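You operate a simulated robot arm through the tools that you are given. There is no shell and no other tool.

You run a simulated robot arm. Do the job below in one go: nothing can be reset, and whatever is moved stays where it is left.

## Task
Clamp the profile, push the steel bar in flush using the white block, then unclamp.
Fine: the profile in the jig; the block goes back where it stood. Set down upright: white block.

The check looks at the end state, three seconds after you hand in, the way a careful person would. Anything else that was tipped, shoved, dropped, spilled or broken makes it a failure.

## Robot
A 6-joint arm with a two-finger gripper, fixed in place. Base frame: the origin is on the floor under the middle of its stand, x ahead of it, y to its left, z up; the work surface is at about z = 0.84. Units: m, rad, N and s.
It reaches about 1.637 m from its shoulder. Its first joint turns from -2.897 to 2.897 rad. Payload 3.43 kg.
The TCP is the grasp point between the finger pads, 0.02 m short of the fingertips. In the tool frame z runs along the fingers and y along their closing line. The gripper opens to 0.19 m; its body begins 0.248 m behind the TCP.
Orientation is that of the tool frame in the base frame, as [roll, pitch, yaw] about the fixed x, y, z axes, in that order (R = Rz(yaw) Ry(pitch) Rx(roll)). With the fingers straight down and closing along the base's y, the tool's x points along the base's -x, its y along +y and its z along -z.

## Interface
- The arm moves only by the tool move_arm. Its argument "increments" is a list of rows, each an object (a shift or turn left out is 0, a gripper value left out holds the last) with "dp": the shift along the tool's x, y, z in cm, a list of three; "angular": the turn, a rotation vector about the tool's x, y, z in degrees, a list of three; "hand": the closure, from 0 (fully open) to 1 (shut). In form: [{"dp": [tx, ty, tz], "angular": [rx, ry, rz], "hand": hand}, ...]. A call has 1 to 20 rows; each row shifts and turns the commanded pose from where the row before left it, along the tool's axes as they then stand. Rows are played at 5 a second. More than 0.05 m and 0.15 rad between two rows, or a gripper value outside its range, and nothing of the call is played. Where a pose cannot be reached the arm comes as near as it can. A force on the tool above 90 N (or 10 N above the force at the start of the call, whichever is more), or a blocked arm, ends the call early, and 0.2 s more pass. The fingers move at their own pace (about 0.045 m/s each) and stop on an object; they squeeze with about 43 N. The grip force told is the motor's: it shows also when the fingers shut on nothing. Time passes only in rows, and 0.2 s behind the last, so rows that do not move let the fingers close. The reply holds the time, the measured pose of the TCP, the force on the tool along the base axes, the opening and the grip force, in the units named above and with some noise, with the torque about the TCP (base axes, N m) and any sound that the robot's microphone picked up, and new pictures: "show" is both (left out), scene, wrist or none.
- Cameras (640 x 400 px; columns grow to the right, rows downward): "scene" is fixed at [0.2208, 0.649, 1.5901]; the picture's right is [-0.26, -0.97, 0.00], its down [-0.88, 0.23, -0.40] and it looks along [0.39, -0.10, -0.91] (base axes); focal length 232 px, centre (320, 200). "wrist" rides on the gripper at [0.07, -0.008, -0.288] in the tool frame; the picture's right is [0.12, 0.99, 0.00], its down [-0.96, 0.12, -0.25] and it looks along [-0.25, 0.03, 0.97] (tool axes); focal length 261 px, centre (320, 200). There is no depth. A picture from a camera that has moved, and an enlarged one, comes with that camera's place and axes in the base frame and with its lens.
- lift_body(by): slides the trunk up (or, below 0, down) by that many m; the arm rides with it, the base frame stays. It gives what a move gives, with no picture.
- zoom(camera, box): a new picture of the part [left, top, right, bottom] of that camera's present view, enlarged. It takes no simulated time.
- sign_off(): hands the job in; it is judged then, once.

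Nothing tells you positions but the pictures and the camera data. Unless the task says otherwise, let go and move clear before handing in.

The tools are called after "Emit:" as name(argument=value, ...) on one line, values as JSON. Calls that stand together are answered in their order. move_arm: Moves the arm, as the interface text tells. Its arguments: {"type":"object","properties":{"increments":{"type":"array"},"show":{"type":"string","enum":["both","scene","wrist","none"]}},"required":["increments"]} The other tools are called the same way: lift_body (by) moves the trunk up or down; zoom (camera, box) takes an enlarged picture of a part of a camera's view; sign_off () hands the job in.

At the start:

```text
time: 0.0
tcp_pos: [0.6233, 0.2614, 1.1392]
ee_rot: [3.14, 0.001, 3.142]
wrist_force: [-0.4, -0.1, 0.2]
wrist_torque: [0.0, 0.03, 0.02]
opening: 0.1899
finger_force: 0.0
trunk travel left (down, up): [-0.175, 0.065]
```

scene: 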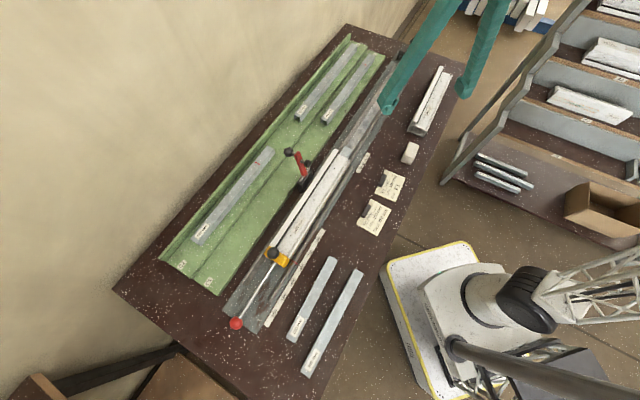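
wrist: 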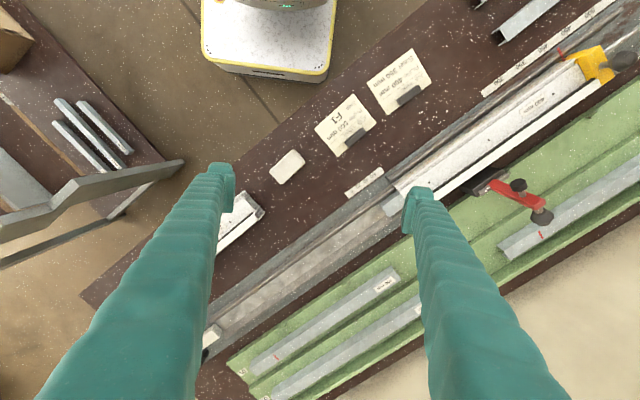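

I see a bench with a jig holding a white profile, a red-handled clamp, a yellow stop with a red ball rod, and a white block near two cards. I'll look closer before moving.

Emit:
zoom(camera="scene", box=[220, 130, 380, 230])

Emit:
zoom(camera="scene", box=[210, 220, 370, 340])

Emit:
zoom(camera="scene", box=[330, 60, 470, 240])

Emit:
zoom(camera="wrist", box=[460, 20, 640, 240])

Emit:
zoom(camera="wrist", box=[240, 20, 440, 220])

```text
4.00 times, centred on (300, 180) of scene
camera zoom: at [0.2208, 0.649, 1.5901], right [-0.26, -0.97, 0.0], down [-0.88, 0.23, -0.4], along [0.39, -0.1, -0.91], focal length 926 px, centre (400, 280)
```

zoom: 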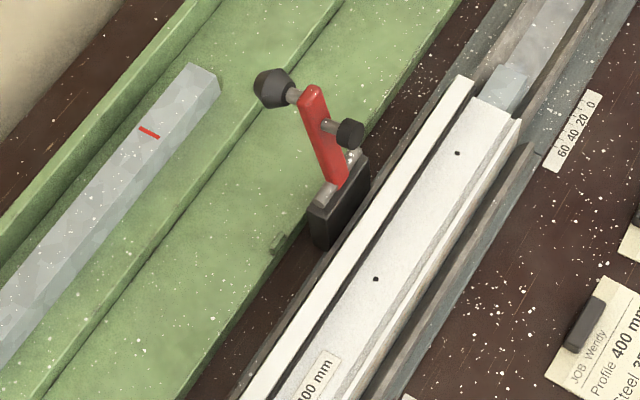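

```text
3.33 times, centred on (290, 280) of scene
camera zoom: at [0.2208, 0.649, 1.5901], right [-0.26, -0.97, 0.0], down [-0.88, 0.23, -0.4], along [0.39, -0.1, -0.91], focal length 772 px, centre (420, -67)
```

zoom: 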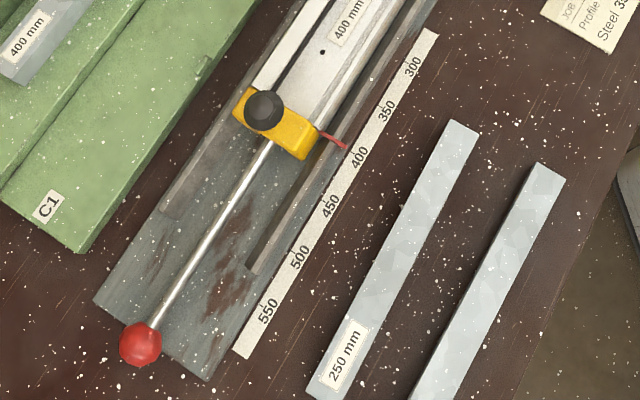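

```text
2.22 times, centred on (400, 150) of scene
camera zoom: at [0.2208, 0.649, 1.5901], right [-0.26, -0.97, 0.0], down [-0.88, 0.23, -0.4], along [0.39, -0.1, -0.91], focal length 515 px, centre (142, 311)
```

zoom: 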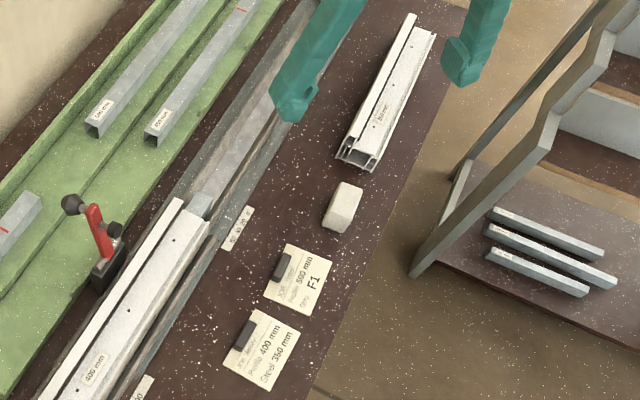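

```text
1.82 times, centred on (550, 130) of wrist
camera zoom: at [0.5507, 0.2531, 1.4272], right [-0.12, 0.99, 0.0], down [0.96, 0.12, 0.25], along [0.25, 0.03, -0.97], focal length 474 px, centre (-98, 327)
```

zoom: 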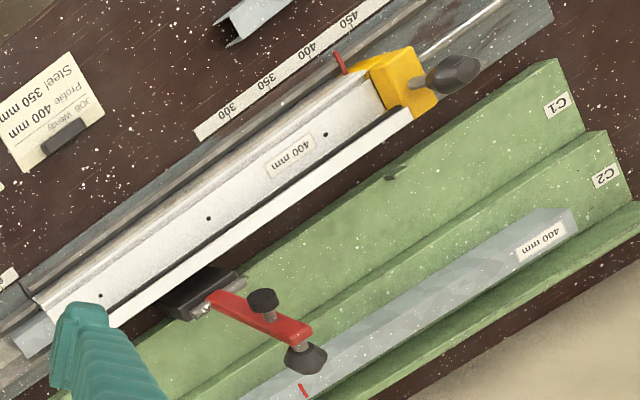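

```text
2.00 times, centred on (340, 120) of wrist
camera zoom: at [0.5507, 0.2531, 1.4272], right [-0.12, 0.99, 0.0], down [0.96, 0.12, 0.25], along [0.25, 0.03, -0.97], focal length 521 px, centre (280, 360)
```

zoom: 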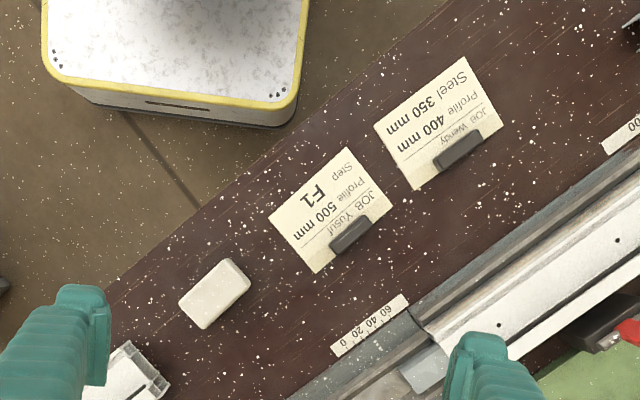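

The jig runs diagonally with the profile's bar end near (0.66, 0.45). The clamp lever stands upright near (0.60, 0.60), and the white block is near (0.63, 0.19). I'll move high above the clamp to get a closer view.

Emit:
move_arm(increments=[{"dp": [0.9, 4.2, 0]}, {"dp": [0.9, 4.2, 0]}, {"dp": [0.9, 4.2, 0]}, {"dp": [0.9, 4.2, 0]}, {"dp": [0.9, 4.2, 0]}, {"dp": [0.9, 4.2, 0]}, {"dp": [0.9, 4.2, 0]}, {"dp": [0.9, 4.2, 0]}])

```text
time: 1.8
tcp_pos: [0.5502, 0.5958, 1.1379]
ee_rot: [-3.141, 0.0, 3.14]
wrist_force: [0.1, -0.5, 0.2]
wrist_torque: [0.2, 0.01, 0.03]
opening: 0.19
finger_force: 0.0
trunk travel left (down, up): [-0.175, 0.065]
camera wrist: at [0.4786, 0.589, 1.4277], right [-0.12, 0.99, 0.0], down [0.96, 0.12, 0.25], along [0.25, 0.03, -0.97], focal length 261 px, centre (320, 200)
```

scene: 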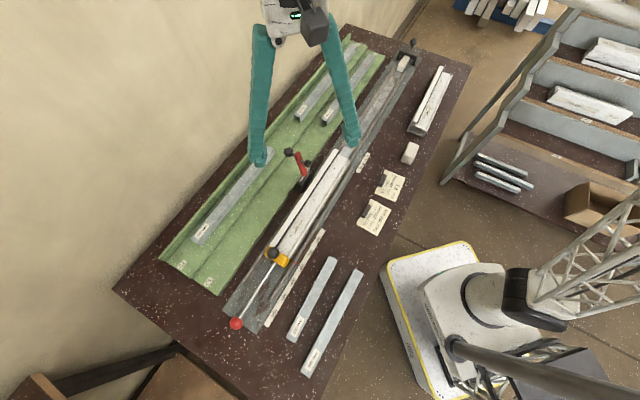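
wrist: 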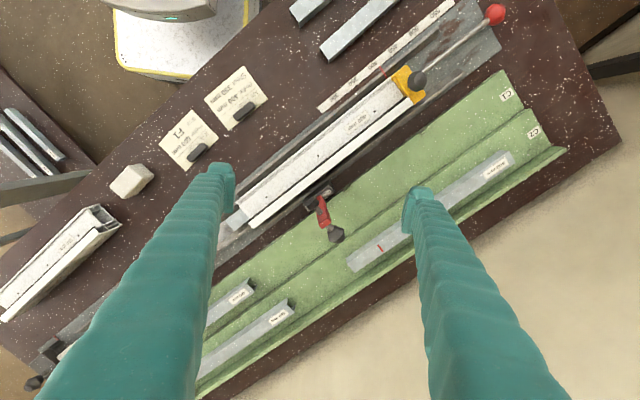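

Emit:
zoom(camera="wrist", box=[220, 160, 400, 260])

Emit:
zoom(camera="wrist", box=[90, 60, 280, 240])

Emit:
zoom(camera="scene", box=[320, 30, 460, 180])

Emit:
zoom(camera="scene", box=[270, 130, 340, 200])

Emit:
zoom(camera="wrist", box=[300, 0, 520, 140])

```text
3.56 times, centred on (310, 210) of wrist
camera zoom: at [0.4786, 0.589, 1.4277], right [-0.12, 0.99, 0.0], down [0.96, 0.12, 0.25], along [0.25, 0.03, -0.97], focal length 927 px, centre (356, 164)
```

zoom: 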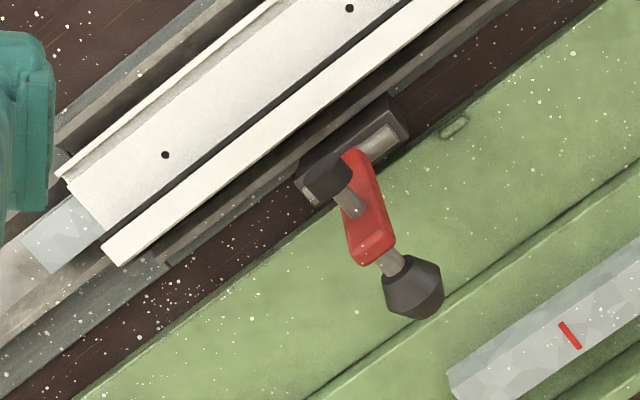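

```text
2.22 times, centred on (185, 150) of wrist
camera zoom: at [0.4786, 0.589, 1.4277], right [-0.12, 0.99, 0.0], down [0.96, 0.12, 0.25], along [0.25, 0.03, -0.97], focal length 579 px, centre (620, 311)
```

zoom: 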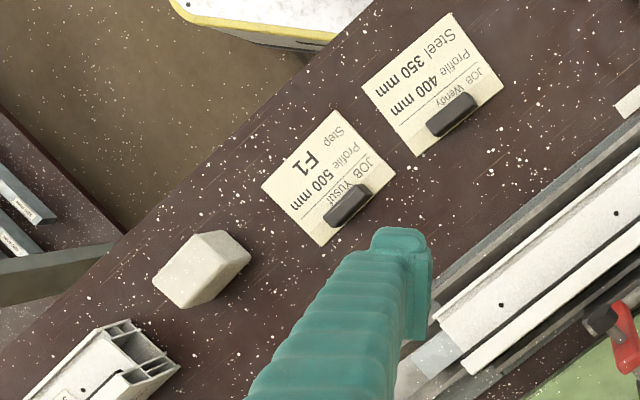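

```text
2.67 times, centred on (390, 105) of scene
camera zoom: at [0.2208, 0.649, 1.5901], right [-0.26, -0.97, 0.0], down [-0.88, 0.23, -0.4], along [0.39, -0.1, -0.91], focal length 618 px, centre (133, 453)
```

zoom: 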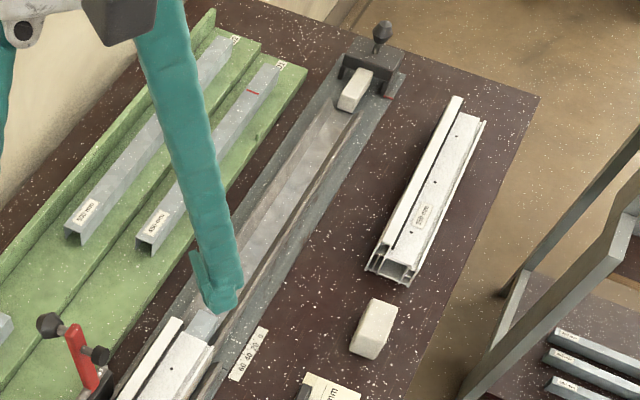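

```text
5.71 times, centred on (305, 165) of scene
camera zoom: at [0.2208, 0.649, 1.5901], right [-0.26, -0.97, 0.0], down [-0.88, 0.23, -0.4], along [0.39, -0.1, -0.91], focal length 1323 px, centre (406, 400)
```

zoom: 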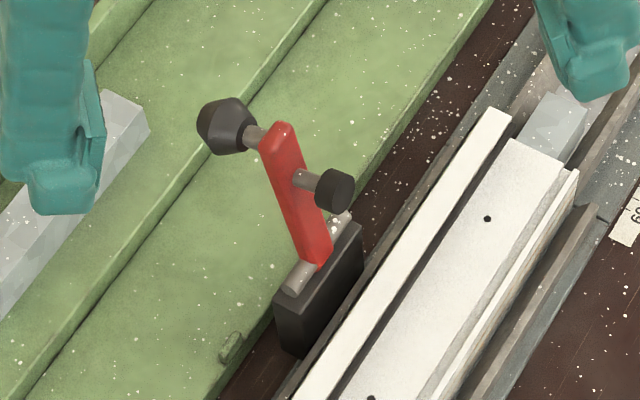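

```text
2.86 times, centred on (410, 70) of wrist
camera zoom: at [0.4786, 0.589, 1.4277], right [-0.12, 0.99, 0.0], down [0.96, 0.12, 0.25], along [0.25, 0.03, -0.97], focal length 745 px, centre (63, 571)
```

zoom: 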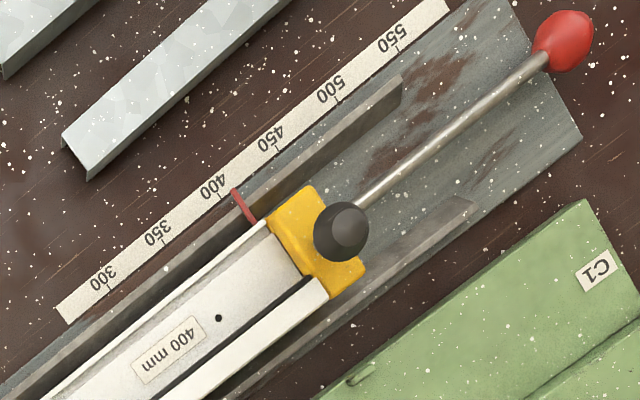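

There is a second whitish piece in the channel near the far end of the jig. I'll look at that and at the loose block before deciding which one to use.

Emit:
zoom(camera="scene", box=[380, 30, 440, 80])

Emit:
zoom(camera="scene", box=[380, 130, 440, 180])

Emit:
zoom(camera="scene", box=[330, 130, 390, 180])

Emit:
zoom(camera="scene", box=[350, 165, 420, 240])

```text
8.00 times, centred on (410, 55) of scene
camera zoom: at [0.2208, 0.649, 1.5901], right [-0.26, -0.97, 0.0], down [-0.88, 0.23, -0.4], along [0.39, -0.1, -0.91], focal length 1852 px, centre (-400, 1360)
```

zoom: 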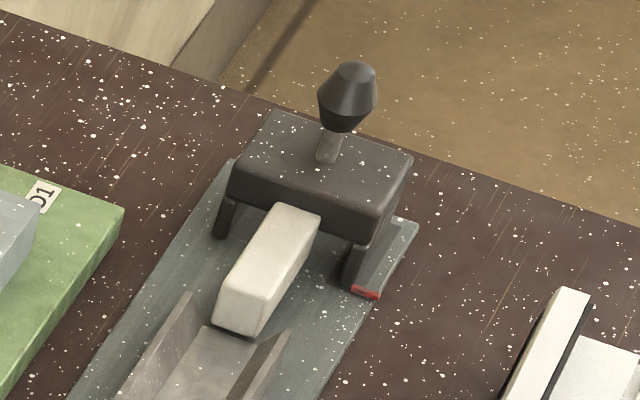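

```text
8.00 times, centred on (410, 155) of scene
camera zoom: at [0.2208, 0.649, 1.5901], right [-0.26, -0.97, 0.0], down [-0.88, 0.23, -0.4], along [0.39, -0.1, -0.91], focal length 1852 px, centre (-400, 560)
```

zoom: 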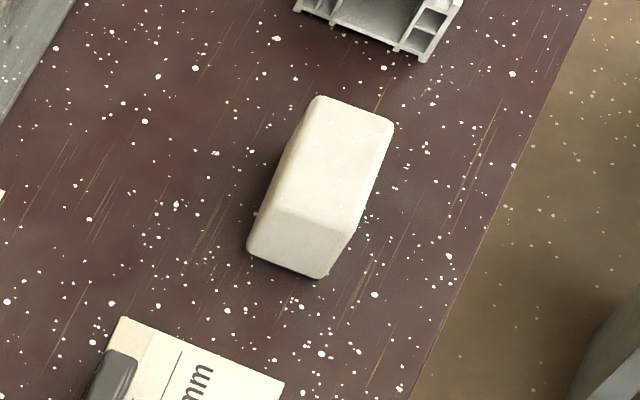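

```text
8.00 times, centred on (360, 155) of scene
camera zoom: at [0.2208, 0.649, 1.5901], right [-0.26, -0.97, 0.0], down [-0.88, 0.23, -0.4], along [0.39, -0.1, -0.91], focal length 1852 px, centre (0, 560)
```

zoom: 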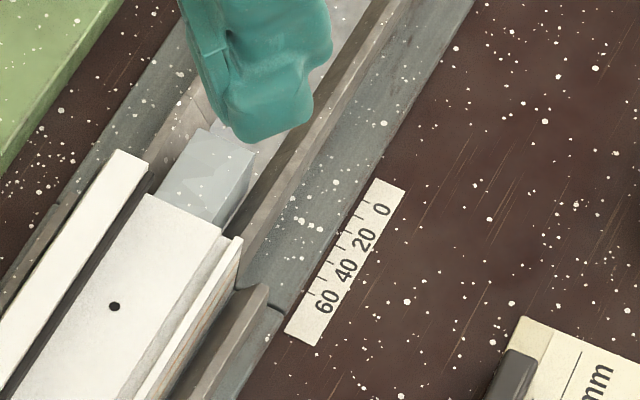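

```text
5.33 times, centred on (385, 202) of scene
camera zoom: at [0.2208, 0.649, 1.5901], right [-0.26, -0.97, 0.0], down [-0.88, 0.23, -0.4], along [0.39, -0.1, -0.91], focal length 1235 px, centre (-27, 187)
```

zoom: 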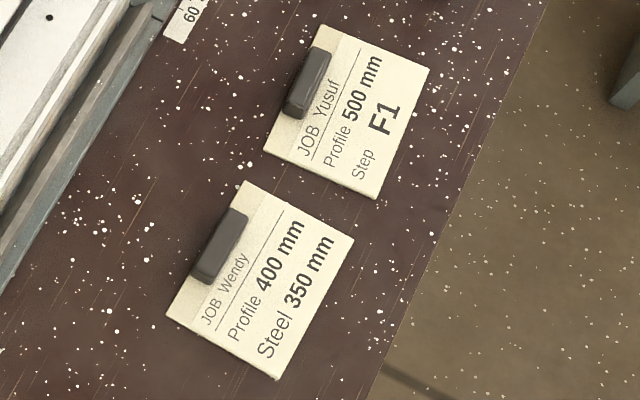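

The far-end white nose belongs to a sliding pusher, so the loose block on the bench is the one to use. I'll zoom in tightly on the bar end, the clamp and the jig.

Emit:
zoom(camera="scene", box=[335, 138, 371, 168])

Emit:
zoom(camera="wrist", box=[215, 190, 275, 240])

Emit:
zoom(camera="wrist", box=[290, 175, 360, 255])

Emit:
zoom(camera="scene", box=[280, 145, 316, 190])

```text
13.33 times, centred on (353, 153) of scene
camera zoom: at [0.2208, 0.649, 1.5901], right [-0.26, -0.97, 0.0], down [-0.88, 0.23, -0.4], along [0.39, -0.1, -0.91], focal length 3088 px, centre (-120, 827)
```

zoom: 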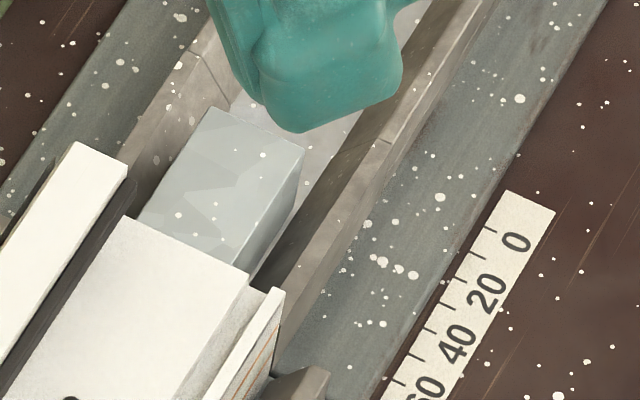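

```text
8.00 times, centred on (245, 215) of wrist
camera zoom: at [0.4786, 0.589, 1.4277], right [-0.12, 0.99, 0.0], down [0.96, 0.12, 0.25], along [0.25, 0.03, -0.97], focal length 2085 px, centre (920, 80)
```

zoom: 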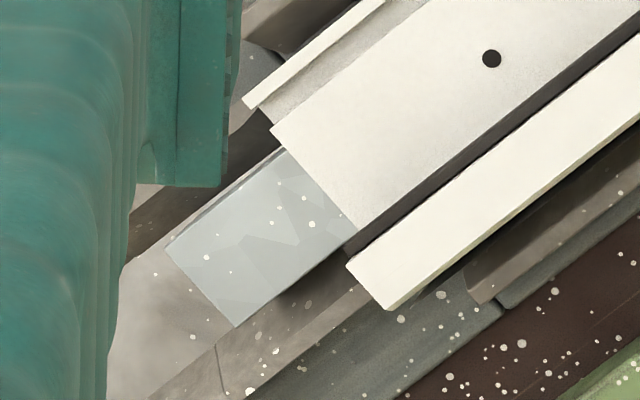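

```text
5.00 times, centred on (325, 215) of wrist
camera zoom: at [0.4786, 0.589, 1.4277], right [-0.12, 0.99, 0.0], down [0.96, 0.12, 0.25], along [0.25, 0.03, -0.97], focal length 1303 px, centre (295, 125)
```

zoom: 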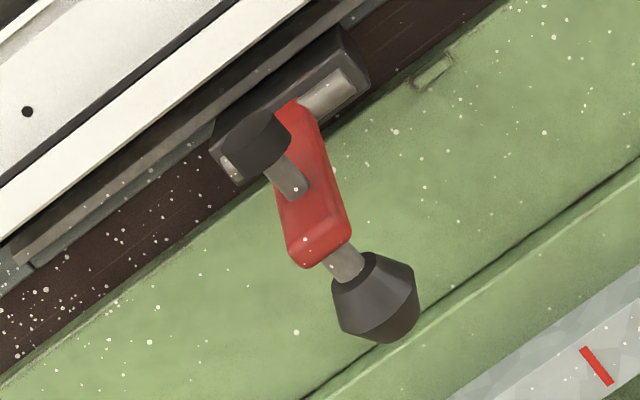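

```text
8.89 times, centred on (298, 168) of scene
camera zoom: at [0.2208, 0.649, 1.5901], right [-0.26, -0.97, 0.0], down [-0.88, 0.23, -0.4], along [0.39, -0.1, -0.91], focal length 2058 px, centre (516, 489)
```

zoom: 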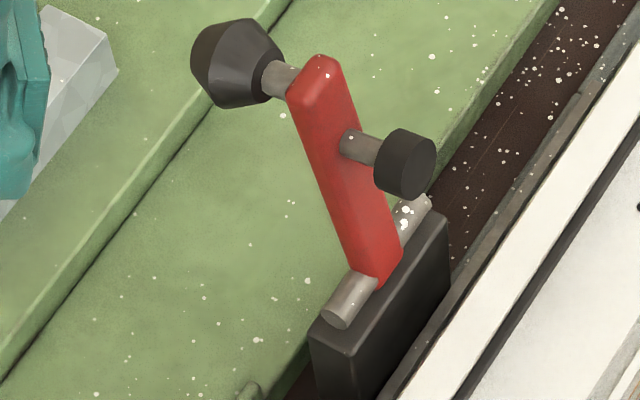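

The bar sticks out about 50 mm, with its end near u≈0.20 along the jig axis and the profile end at u≈0.15. I'll turn the hand 45° to line up with the jig and look at the bar end from above.

Emit:
move_arm(increments=[{"dp": [-1.633, -3.85, 0]}, {"dp": [-1.633, -3.85, 0]}, {"dp": [-1.633, -3.85, 0]}, {"dp": [-1.633, -3.85, 0]}, {"dp": [-1.633, -3.85, 0]}, {"dp": [-1.633, -3.85, 0]}, {"angular": [0, 0, -7.5]}, {"angular": [0, 0, -7.5]}, {"angular": [0, 0, -7.5]}, {"angular": [0, 0, -7.5]}, {"angular": [0, 0, -7.5]}, {"angular": [0, 0, -7.5]}])

```text
time: 4.4
tcp_pos: [0.6472, 0.3657, 1.1391]
ee_rot: [-3.142, 0.0, -2.352]
wrist_force: [0.4, 0.4, 0.4]
wrist_torque: [0.01, 0.0, 0.02]
opening: 0.1901
finger_force: 0.1
trunk travel left (down, up): [-0.175, 0.065]
camera wrist: at [0.6033, 0.3107, 1.4271], right [-0.79, 0.62, 0.0], down [0.6, 0.76, 0.25], along [0.15, 0.19, -0.97], focal length 261 px, centre (320, 200)
```

scene: 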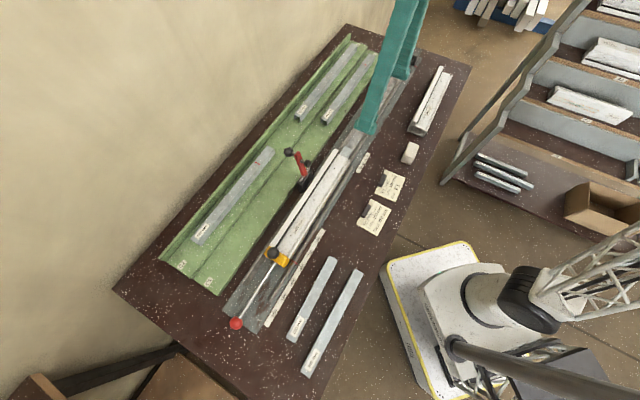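
wrist: 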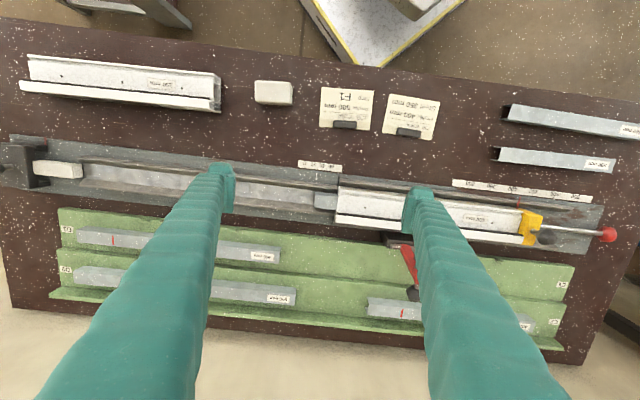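

The jig now runs across the picture, so I'll zoom in on the bar end, the block and the far slide.

Emit:
zoom(camera="wrist", box=[290, 165, 370, 235])

Emit:
zoom(camera="wrist", box=[240, 65, 310, 120])

Emit:
zoom(camera="scene", box=[320, 100, 400, 180])

Emit:
zoom(camera="wrist", box=[0, 120, 120, 210])

```text
5.71 times, centred on (330, 200) of wrist
camera zoom: at [0.6033, 0.3107, 1.4271], right [-0.79, 0.62, 0.0], down [0.6, 0.76, 0.25], along [0.15, 0.19, -0.97], focal length 1489 px, centre (263, 200)
```

zoom: 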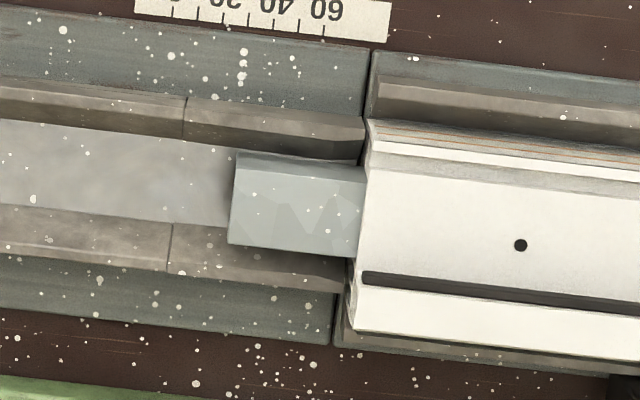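

```text
7.27 times, centred on (275, 92) of wrist
camera zoom: at [0.6033, 0.3107, 1.4271], right [-0.79, 0.62, 0.0], down [0.6, 0.76, 0.25], along [0.15, 0.19, -0.97], focal length 1896 px, centre (647, 982)
```

zoom: 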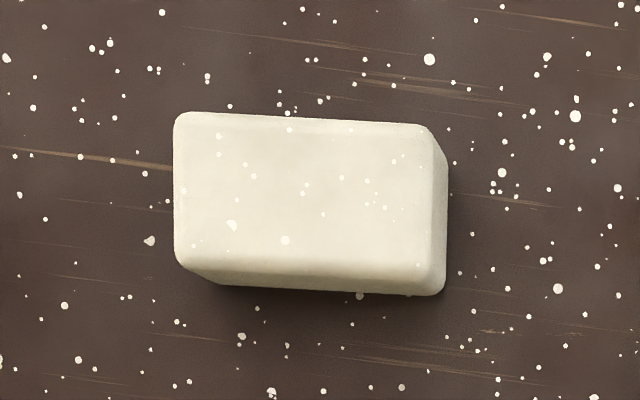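

```text
5.00 times, centred on (360, 140) of scene
camera zoom: at [0.2208, 0.649, 1.5901], right [-0.26, -0.97, 0.0], down [-0.88, 0.23, -0.4], along [0.39, -0.1, -0.91], focal length 1158 px, centre (120, 500)
```

zoom: 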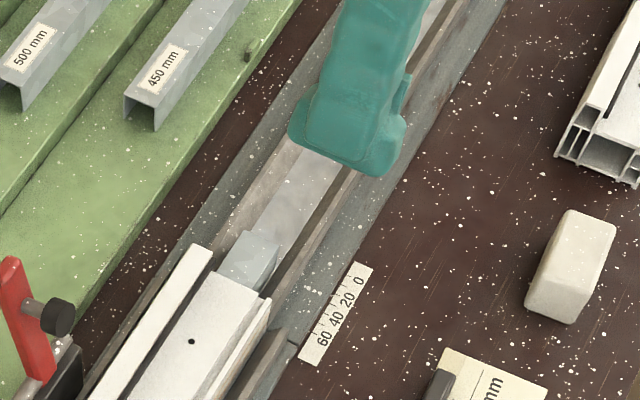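

```text
4.44 times, centred on (60, 165) of wrist
camera zoom: at [0.6033, 0.3107, 1.4271], right [-0.79, 0.62, 0.0], down [0.6, 0.76, 0.25], along [0.15, 0.19, -0.97], focal length 1158 px, centre (1476, 356)
```

zoom: 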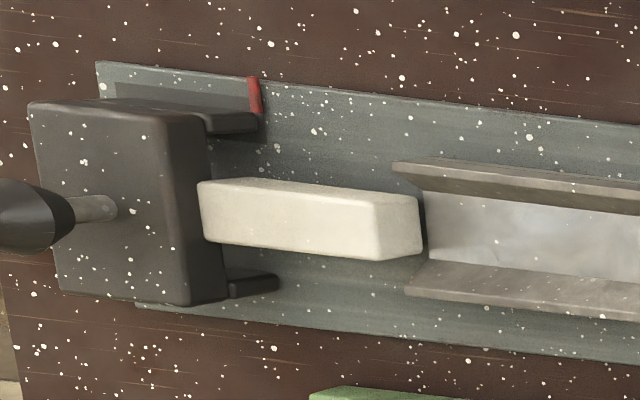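

Before using the block I need to clamp the profile. I'll move above the clamp's black knob, near (0.642, 0.637), with the fingers closing along the jig axis, and refine its position there.

Emit:
move_arm(increments=[{"dp": [-2.686, 2.786, 0]}, {"dp": [-2.686, 2.786, 0]}, {"dp": [-2.686, 2.786, 0]}, {"dp": [-2.686, 2.786, 0]}, {"dp": [-2.686, 2.786, 0]}, {"dp": [-2.686, 2.786, 0]}, {"dp": [-2.686, 2.786, 0]}])

```text
time: 6.0
tcp_pos: [0.6431, 0.6366, 1.1397]
ee_rot: [3.141, 0.0, -2.356]
wrist_force: [-0.3, -1.7, 0.1]
wrist_torque: [0.19, -0.05, -0.01]
opening: 0.1902
finger_force: 0.1
trunk travel left (down, up): [-0.175, 0.065]
camera wrist: at [0.5979, 0.5818, 1.4278], right [-0.79, 0.62, 0.0], down [0.6, 0.76, 0.25], along [0.15, 0.2, -0.97], focal length 261 px, centre (320, 200)
```

scene: 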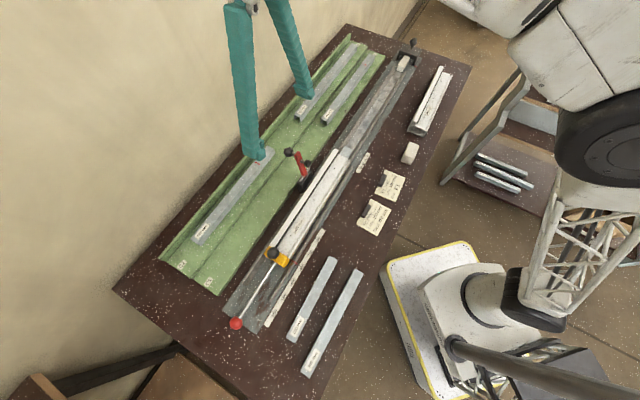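
wrist: 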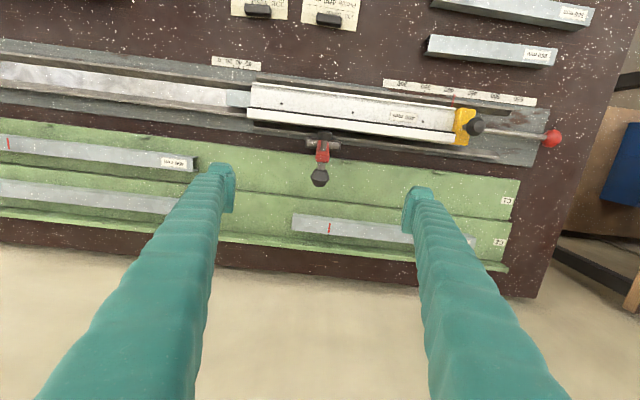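

Emit:
zoom(camera="wrist", box=[295, 125, 345, 195])

Emit:
zoom(camera="scene", box=[335, 100, 395, 170])

Emit:
zoom(camera="wrist", box=[180, 55, 280, 135])

Emit:
zoom(camera="scene", box=[225, 130, 335, 230])

```text
5.71 times, centred on (320, 160) of wrist
camera zoom: at [0.5979, 0.5818, 1.4278], right [-0.79, 0.62, 0.0], down [0.6, 0.76, 0.25], along [0.15, 0.2, -0.97], focal length 1489 px, centre (320, 429)
```

zoom: 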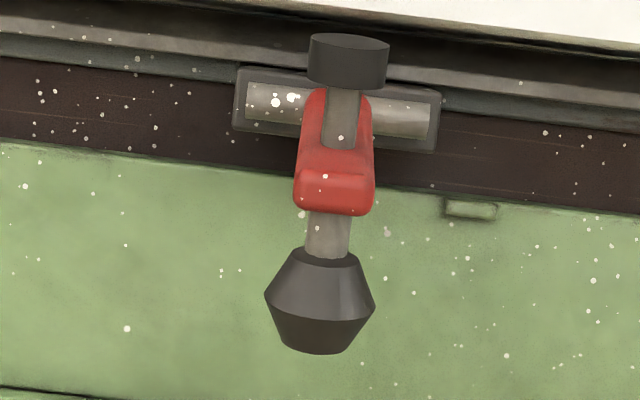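

```text
5.71 times, centred on (365, 135) of scene
camera zoom: at [0.2208, 0.649, 1.5901], right [-0.26, -0.97, 0.0], down [-0.88, 0.23, -0.4], along [0.39, -0.1, -0.91], focal length 1323 px, centre (63, 571)
```

zoom: 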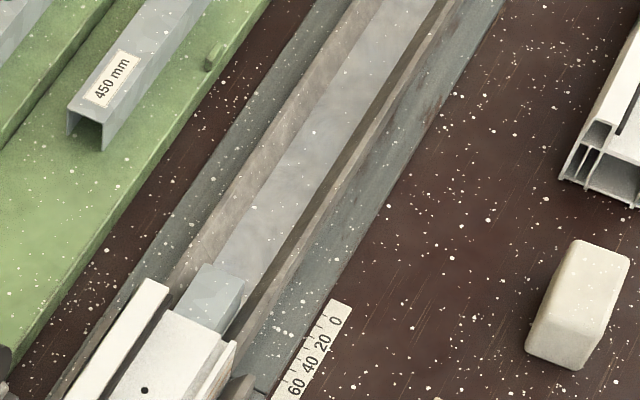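

```text
5.00 times, centred on (230, 95) of wrist
camera zoom: at [0.5979, 0.5818, 1.4278], right [-0.79, 0.62, 0.0], down [0.6, 0.76, 0.25], along [0.15, 0.2, -0.97], focal length 1303 px, centre (770, 725)
```

zoom: 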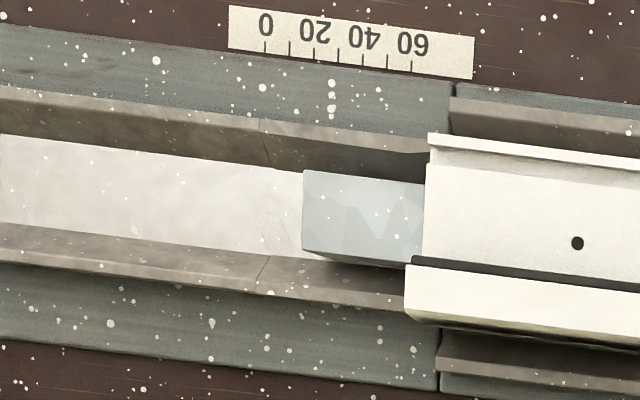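

```text
4.00 times, centred on (280, 180) of scene
camera zoom: at [0.2208, 0.649, 1.5901], right [-0.26, -0.97, 0.0], down [-0.88, 0.23, -0.4], along [0.39, -0.1, -0.91], focal length 926 px, centre (480, 280)
```

zoom: 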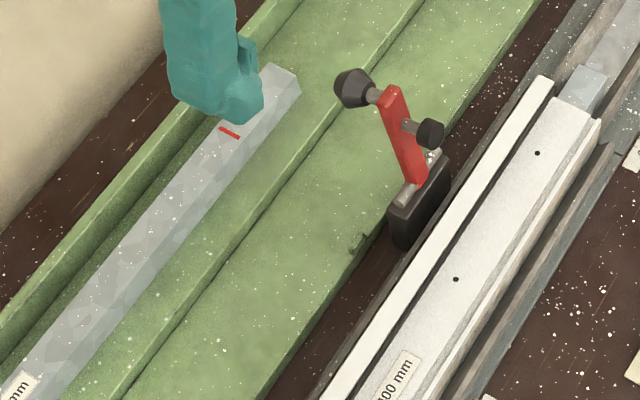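

The clamp geometry is clear: a pin along the jig axis, the foot on the inside and the knob on the outside. I'll check the wall seam to get the trough depth before continuing.

Emit:
zoom(camera="scene", box=[342, 134, 370, 160])

Emit:
zoom(camera="wrist", box=[210, 70, 250, 110])

```text
15.38 times, centred on (356, 147) of scene
camera zoom: at [0.2208, 0.649, 1.5901], right [-0.26, -0.97, 0.0], down [-0.88, 0.23, -0.4], along [0.39, -0.1, -0.91], focal length 3562 px, centre (-234, 1015)
```

zoom: 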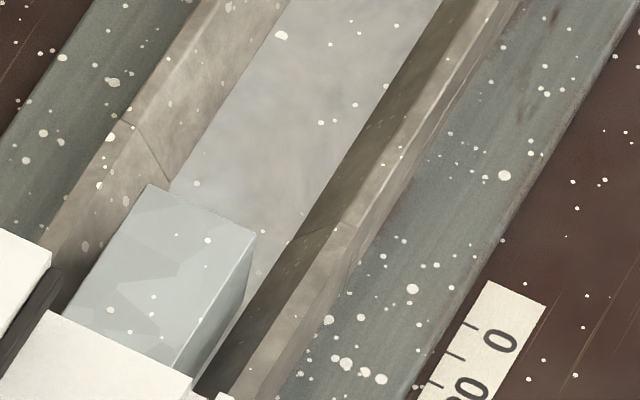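

```text
10.00 times, centred on (230, 90) of wrist
camera zoom: at [0.5979, 0.5818, 1.4278], right [-0.79, 0.62, 0.0], down [0.6, 0.76, 0.25], along [0.15, 0.2, -0.97], focal length 2606 px, centre (1220, 1300)
```

zoom: 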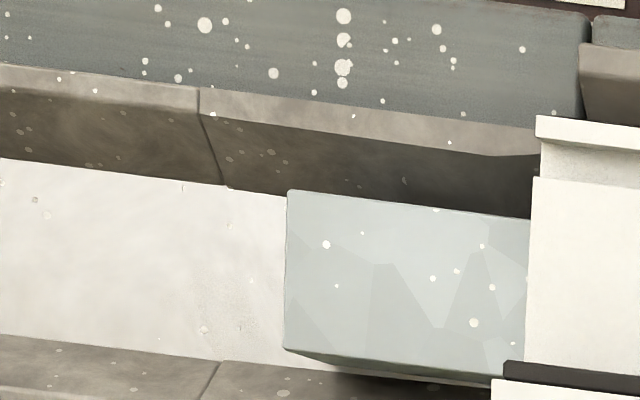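

The trough floor is at z≈0.864 and the wall tops at 0.877, so a block carried with its bottom at about 0.871 will meet both bar and profile end. Now I'll partly close the hand and lower it around the clamp knob at about (0.638, 0.638, 1.018).

Emit:
move_arm(increments=[{"dp": [0.23, 0.4, 2], "hand": 0.63}, {"dp": [0, 0, 2]}, {"dp": [0, 0, 2]}, {"dp": [0, 0, 2]}, {"dp": [0, 0, 0]}, {"dp": [0, 0, 0]}, {"dp": [0, 0, 0]}])

```text
time: 7.6
tcp_pos: [0.6395, 0.6377, 1.0581]
ee_rot: [-3.141, 0.0, -2.357]
wrist_force: [-0.4, -0.1, -0.4]
wrist_torque: [0.02, 0.01, 0.0]
opening: 0.0705
finger_force: 0.0
trunk travel left (down, up): [-0.175, 0.065]
camera wrist: at [0.5938, 0.5832, 1.3466], right [-0.79, 0.62, 0.0], down [0.6, 0.76, 0.25], along [0.15, 0.19, -0.97], focal length 261 px, centre (320, 200)
```

scene: 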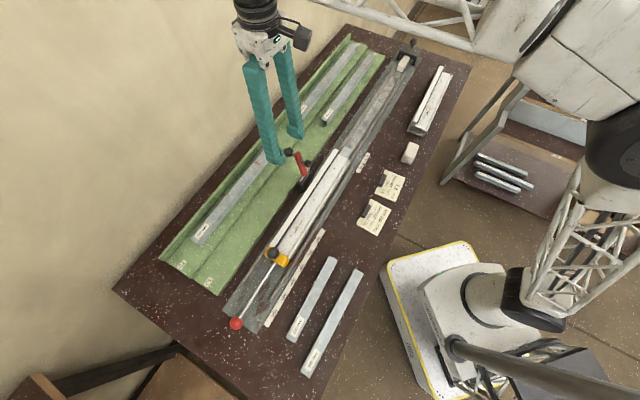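
wrist: 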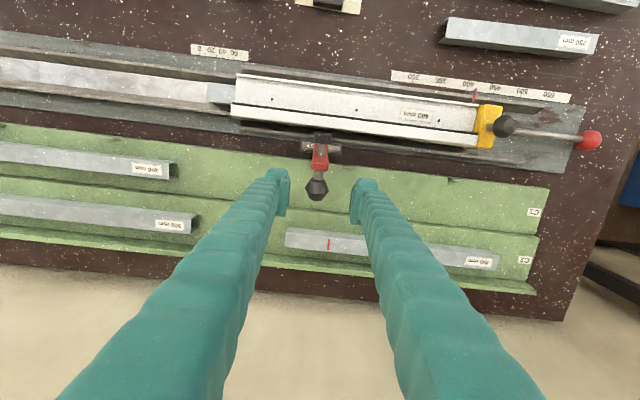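

The knob sits between the fingers, so I'll lower to it and close.

Emit:
move_arm(increments=[{"dp": [0.1, 0, 2]}, {"dp": [0.1, 0, 2]}, {"dp": [0, 0, 0], "hand": 0.9}, {"dp": [0, 0, 0]}, {"dp": [0, 0, 0]}, {"dp": [0, 0, 0]}])

Emit:
zoom(camera="wrist", box=[270, 130, 370, 230])

Emit:
zoom(camera="scene", box=[240, 110, 330, 190])

```text
time: 9.0
tcp_pos: [0.6413, 0.6332, 1.0176]
ee_rot: [-3.137, 0.0, -2.357]
wrist_force: [31.9, -29.1, -1.5]
wrist_torque: [0.03, -0.3, -0.1]
opening: 0.0301
finger_force: 43.7
trunk travel left (down, up): [-0.175, 0.065]
camera wrist: at [0.5951, 0.58, 1.3062], right [-0.79, 0.62, 0.0], down [0.6, 0.76, 0.25], along [0.15, 0.19, -0.97], focal length 261 px, centre (320, 200)
```

scene: 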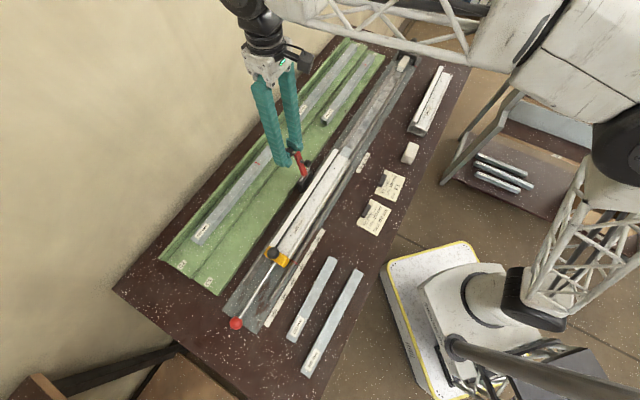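
wrist: 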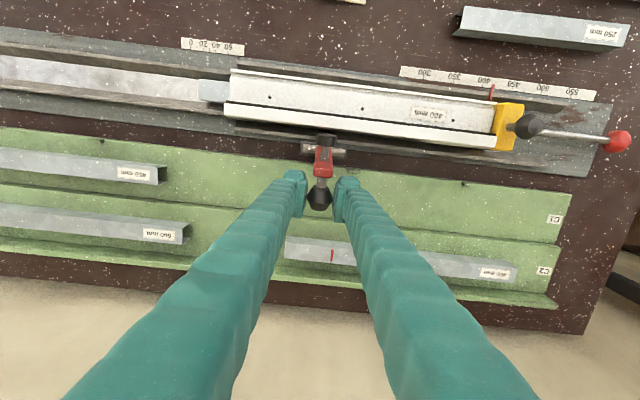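

```text
4.00 times, centred on (320, 180) of wrist
camera zoom: at [0.5951, 0.58, 1.3062], right [-0.79, 0.62, 0.0], down [0.6, 0.76, 0.25], along [0.15, 0.19, -0.97], focal length 1043 px, centre (320, 280)
```

zoom: 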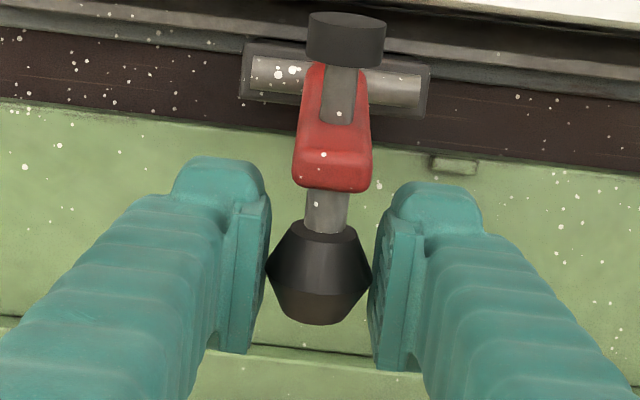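

```text
5.00 times, centred on (285, 150) of scene
camera zoom: at [0.2208, 0.649, 1.5901], right [-0.26, -0.97, 0.0], down [-0.88, 0.23, -0.4], along [0.39, -0.1, -0.91], focal length 1158 px, centre (495, 450)
```

zoom: 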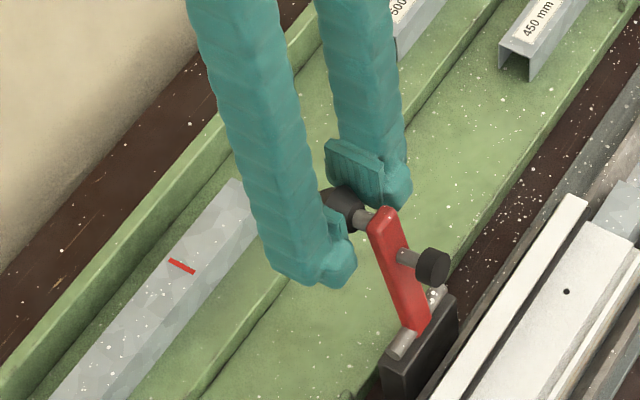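

The grip closed on the knob, but about 4 mm off-centre along the jig axis, which shows as 43 N sideways. I'll shift to cancel that load.

Emit:
move_arm(increments=[{"dp": [0, -0.22, 0]}, {"dp": [0, -0.22, 0]}, {"dp": [0, 0, 0]}], show="wrist")

```text
time: 9.8
tcp_pos: [0.6411, 0.6354, 1.0175]
ee_rot: [3.141, -0.002, -2.353]
wrist_force: [24.0, -20.5, -7.8]
wrist_torque: [0.23, -0.45, -0.01]
opening: 0.0301
finger_force: 44.7
trunk travel left (down, up): [-0.175, 0.065]
camera wrist: at [0.596, 0.5792, 1.3063], right [-0.79, 0.62, 0.0], down [0.6, 0.76, 0.25], along [0.15, 0.19, -0.97], focal length 261 px, centre (320, 200)
```

wrist: 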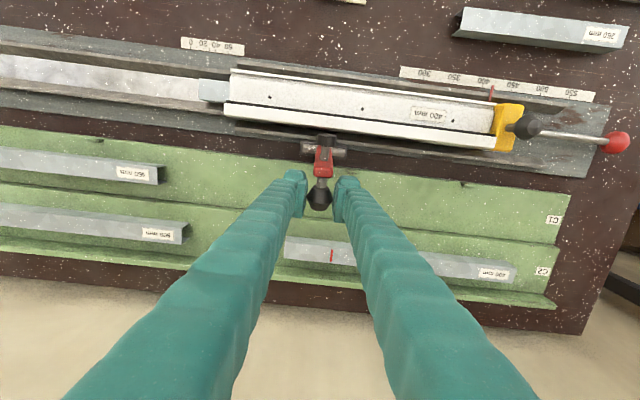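

Emit:
move_arm(increments=[{"dp": [0, -0.2, 0]}, {"dp": [0, -0.2, 0]}, {"dp": [0, 0, 0]}], show="none")

```text
time: 10.6
tcp_pos: [0.6406, 0.6336, 1.0185]
ee_rot: [3.14, -0.003, -2.355]
wrist_force: [-11.3, 9.8, -9.3]
wrist_torque: [0.35, -0.09, 0.21]
opening: 0.03
finger_force: 45.0
trunk travel left (down, up): [-0.175, 0.065]
```

The side load is nearly cancelled. I'll now swing the lever along its arc, with the pivot at about n=0.8535, z=0.932 and a radius of 0.099, checking force after the first 20°.

Emit:
move_arm(increments=[{"dp": [0, 0.13, 0]}, {"dp": [0.78, 0, -0.38]}, {"dp": [0.8, 0, -0.31]}, {"dp": [0.82, 0, -0.24]}, {"dp": [0.85, 0, -0.17]}])

Emit:
zoom(camera="scene", box=[250, 110, 340, 190])

```text
time: 11.8
tcp_pos: [0.6184, 0.6108, 1.0297]
ee_rot: [-3.142, -0.001, -2.354]
wrist_force: [-24.3, 35.8, -15.5]
wrist_torque: [0.8, -0.66, 0.16]
opening: 0.0302
finger_force: 44.8
trunk travel left (down, up): [-0.175, 0.065]
camera wrist: at [0.573, 0.5563, 1.3174], right [-0.79, 0.62, 0.0], down [0.6, 0.76, 0.25], along [0.15, 0.19, -0.97], focal length 261 px, centre (320, 200)
```

scene: 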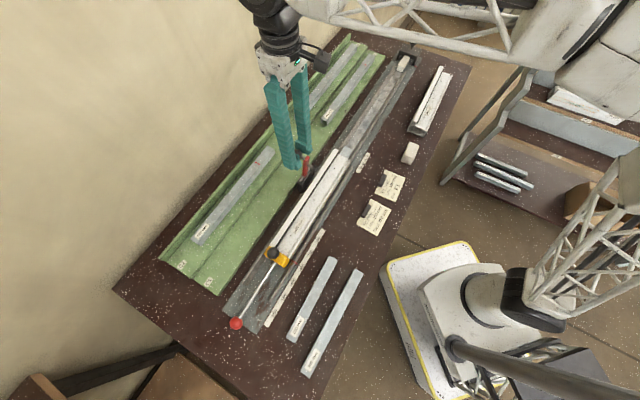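
wrist: 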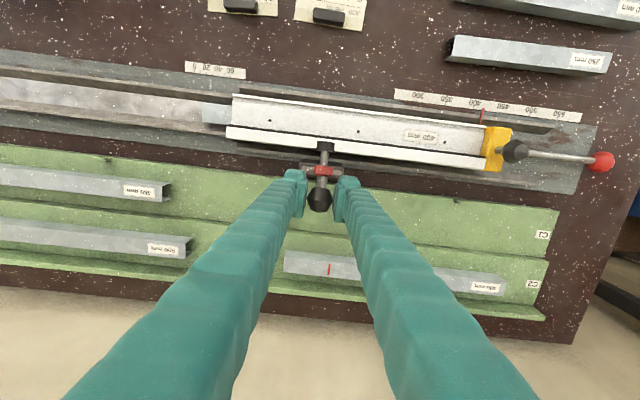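

```text
5.00 times, centred on (295, 150) of scene
camera zoom: at [0.2208, 0.649, 1.5901], right [-0.26, -0.97, 0.0], down [-0.88, 0.23, -0.4], along [0.39, -0.1, -0.91], focal length 1158 px, centre (445, 450)
```

zoom: 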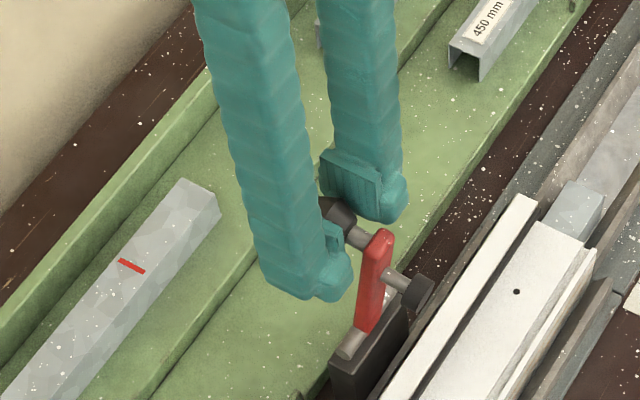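

Emit:
move_arm(increments=[{"dp": [0, 0, 0]}, {"dp": [0, 0, 0]}], show="none")

```text
time: 12.4
tcp_pos: [0.6187, 0.61, 1.0286]
ee_rot: [3.142, -0.001, -2.356]
wrist_force: [-31.5, 34.6, -13.4]
wrist_torque: [0.44, -0.23, 0.17]
opening: 0.03
finger_force: 44.6
trunk travel left (down, up): [-0.175, 0.065]
```

Emit:
move_arm(increments=[{"dp": [0, 0.18, 0]}, {"dp": [0, 0.17, 0]}, {"dp": [0, 0, 0]}, {"dp": [0, 0, 0]}], show="none")

```text
time: 13.4
tcp_pos: [0.6173, 0.6104, 1.03]
ee_rot: [-3.14, -0.002, -2.357]
wrist_force: [-15.3, 8.9, -14.6]
wrist_torque: [-0.12, 0.09, -0.03]
opening: 0.0299
finger_force: 44.8
trunk travel left (down, up): [-0.175, 0.065]
```

Emit:
move_arm(increments=[{"dp": [0.85, 0.12, 0.02]}, {"dp": [0.86, 0, -0.02]}, {"dp": [0.86, 0, 0.06]}, {"dp": [0.85, 0, 0.13]}, {"dp": [0.84, 0, 0.21]}, {"dp": [0.81, 0, 0.27]}, {"dp": [0, 0, 0]}])

Emit:
zoom(camera="scene", box=[250, 110, 340, 190])

```text
time: 15.0
tcp_pos: [0.5821, 0.575, 1.0235]
ee_rot: [-3.14, -0.001, -2.356]
wrist_force: [28.8, -12.1, 0.0]
wrist_torque: [0.67, -0.97, -0.27]
opening: 0.029
finger_force: 44.4
trunk travel left (down, up): [-0.175, 0.065]
camera wrist: at [0.5365, 0.5205, 1.3114], right [-0.79, 0.62, 0.0], down [0.6, 0.76, 0.25], along [0.15, 0.19, -0.97], focal length 261 px, centre (320, 200)
```

scene: 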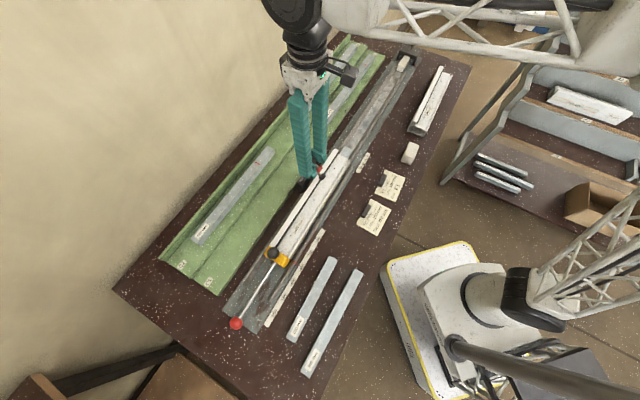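
wrist: 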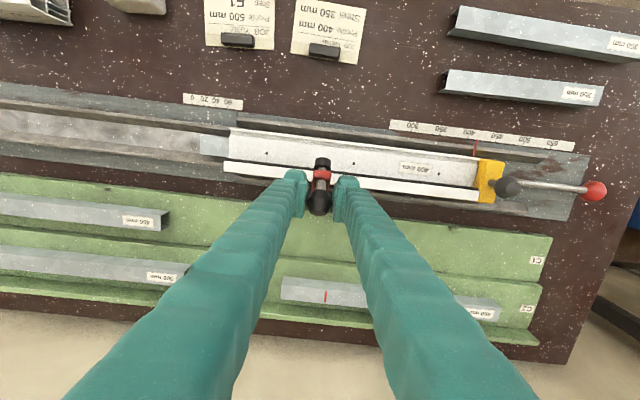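

```text
5.00 times, centred on (295, 150) of scene
camera zoom: at [0.2208, 0.649, 1.5901], right [-0.26, -0.97, 0.0], down [-0.88, 0.23, -0.4], along [0.39, -0.1, -0.91], focal length 1158 px, centre (445, 450)
```

zoom: 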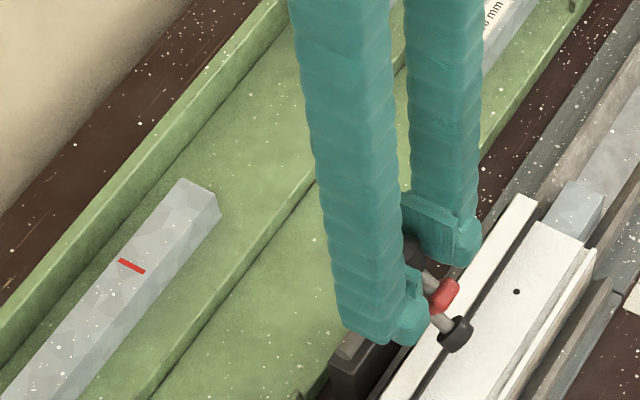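

The lever follows the arc well. I'll continue the swing.

Emit:
move_arm(increments=[{"dp": [0.79, -0.2, 0.35]}, {"dp": [0.75, 0, 0.41]}, {"dp": [0.72, 0, 0.48]}, {"dp": [0.67, 0, 0.54]}, {"dp": [0.62, 0, 0.6]}, {"dp": [0.56, 0, 0.65]}, {"dp": [0, 0, 0]}])

Emit:
zoom(camera="scene", box=[260, 120, 350, 200])

```text
time: 16.6
tcp_pos: [0.5514, 0.5443, 0.9956]
ee_rot: [3.141, -0.001, -2.357]
wrist_force: [4.5, -17.7, 21.6]
wrist_torque: [0.89, -0.87, -0.14]
opening: 0.0275
finger_force: 45.3
trunk travel left (down, up): [-0.175, 0.065]
camera wrist: at [0.5065, 0.4899, 1.2823], right [-0.79, 0.62, 0.0], down [0.6, 0.76, 0.25], along [0.15, 0.19, -0.97], focal length 261 px, centre (320, 200)
```

scene: 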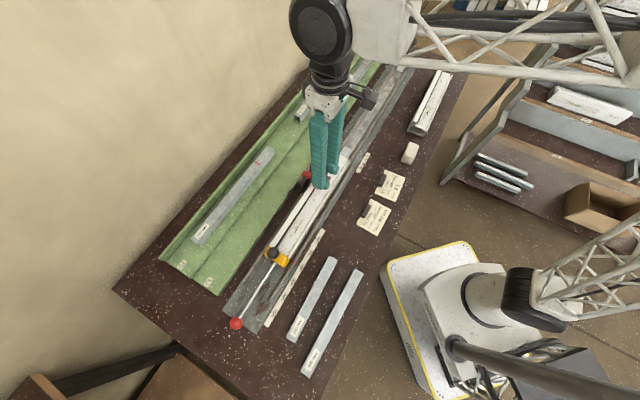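
wrist: 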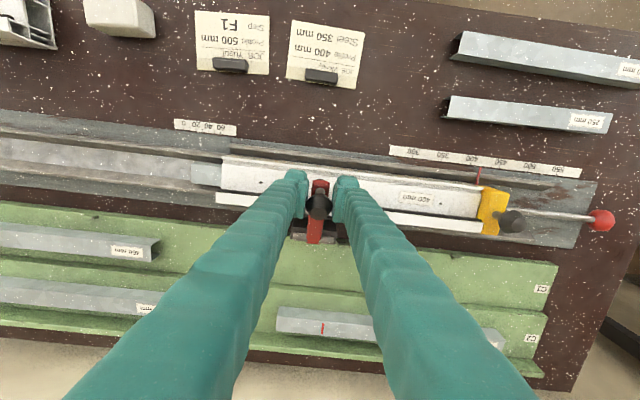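

```text
5.00 times, centred on (305, 160) of scene
camera zoom: at [0.2208, 0.649, 1.5901], right [-0.26, -0.97, 0.0], down [-0.88, 0.23, -0.4], along [0.39, -0.1, -0.91], focal length 1158 px, centre (395, 400)
```

zoom: 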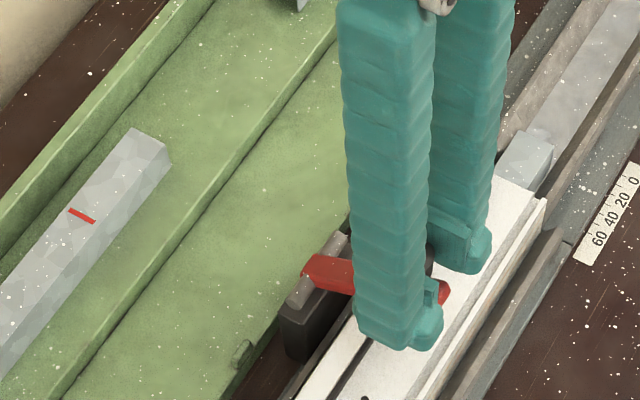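

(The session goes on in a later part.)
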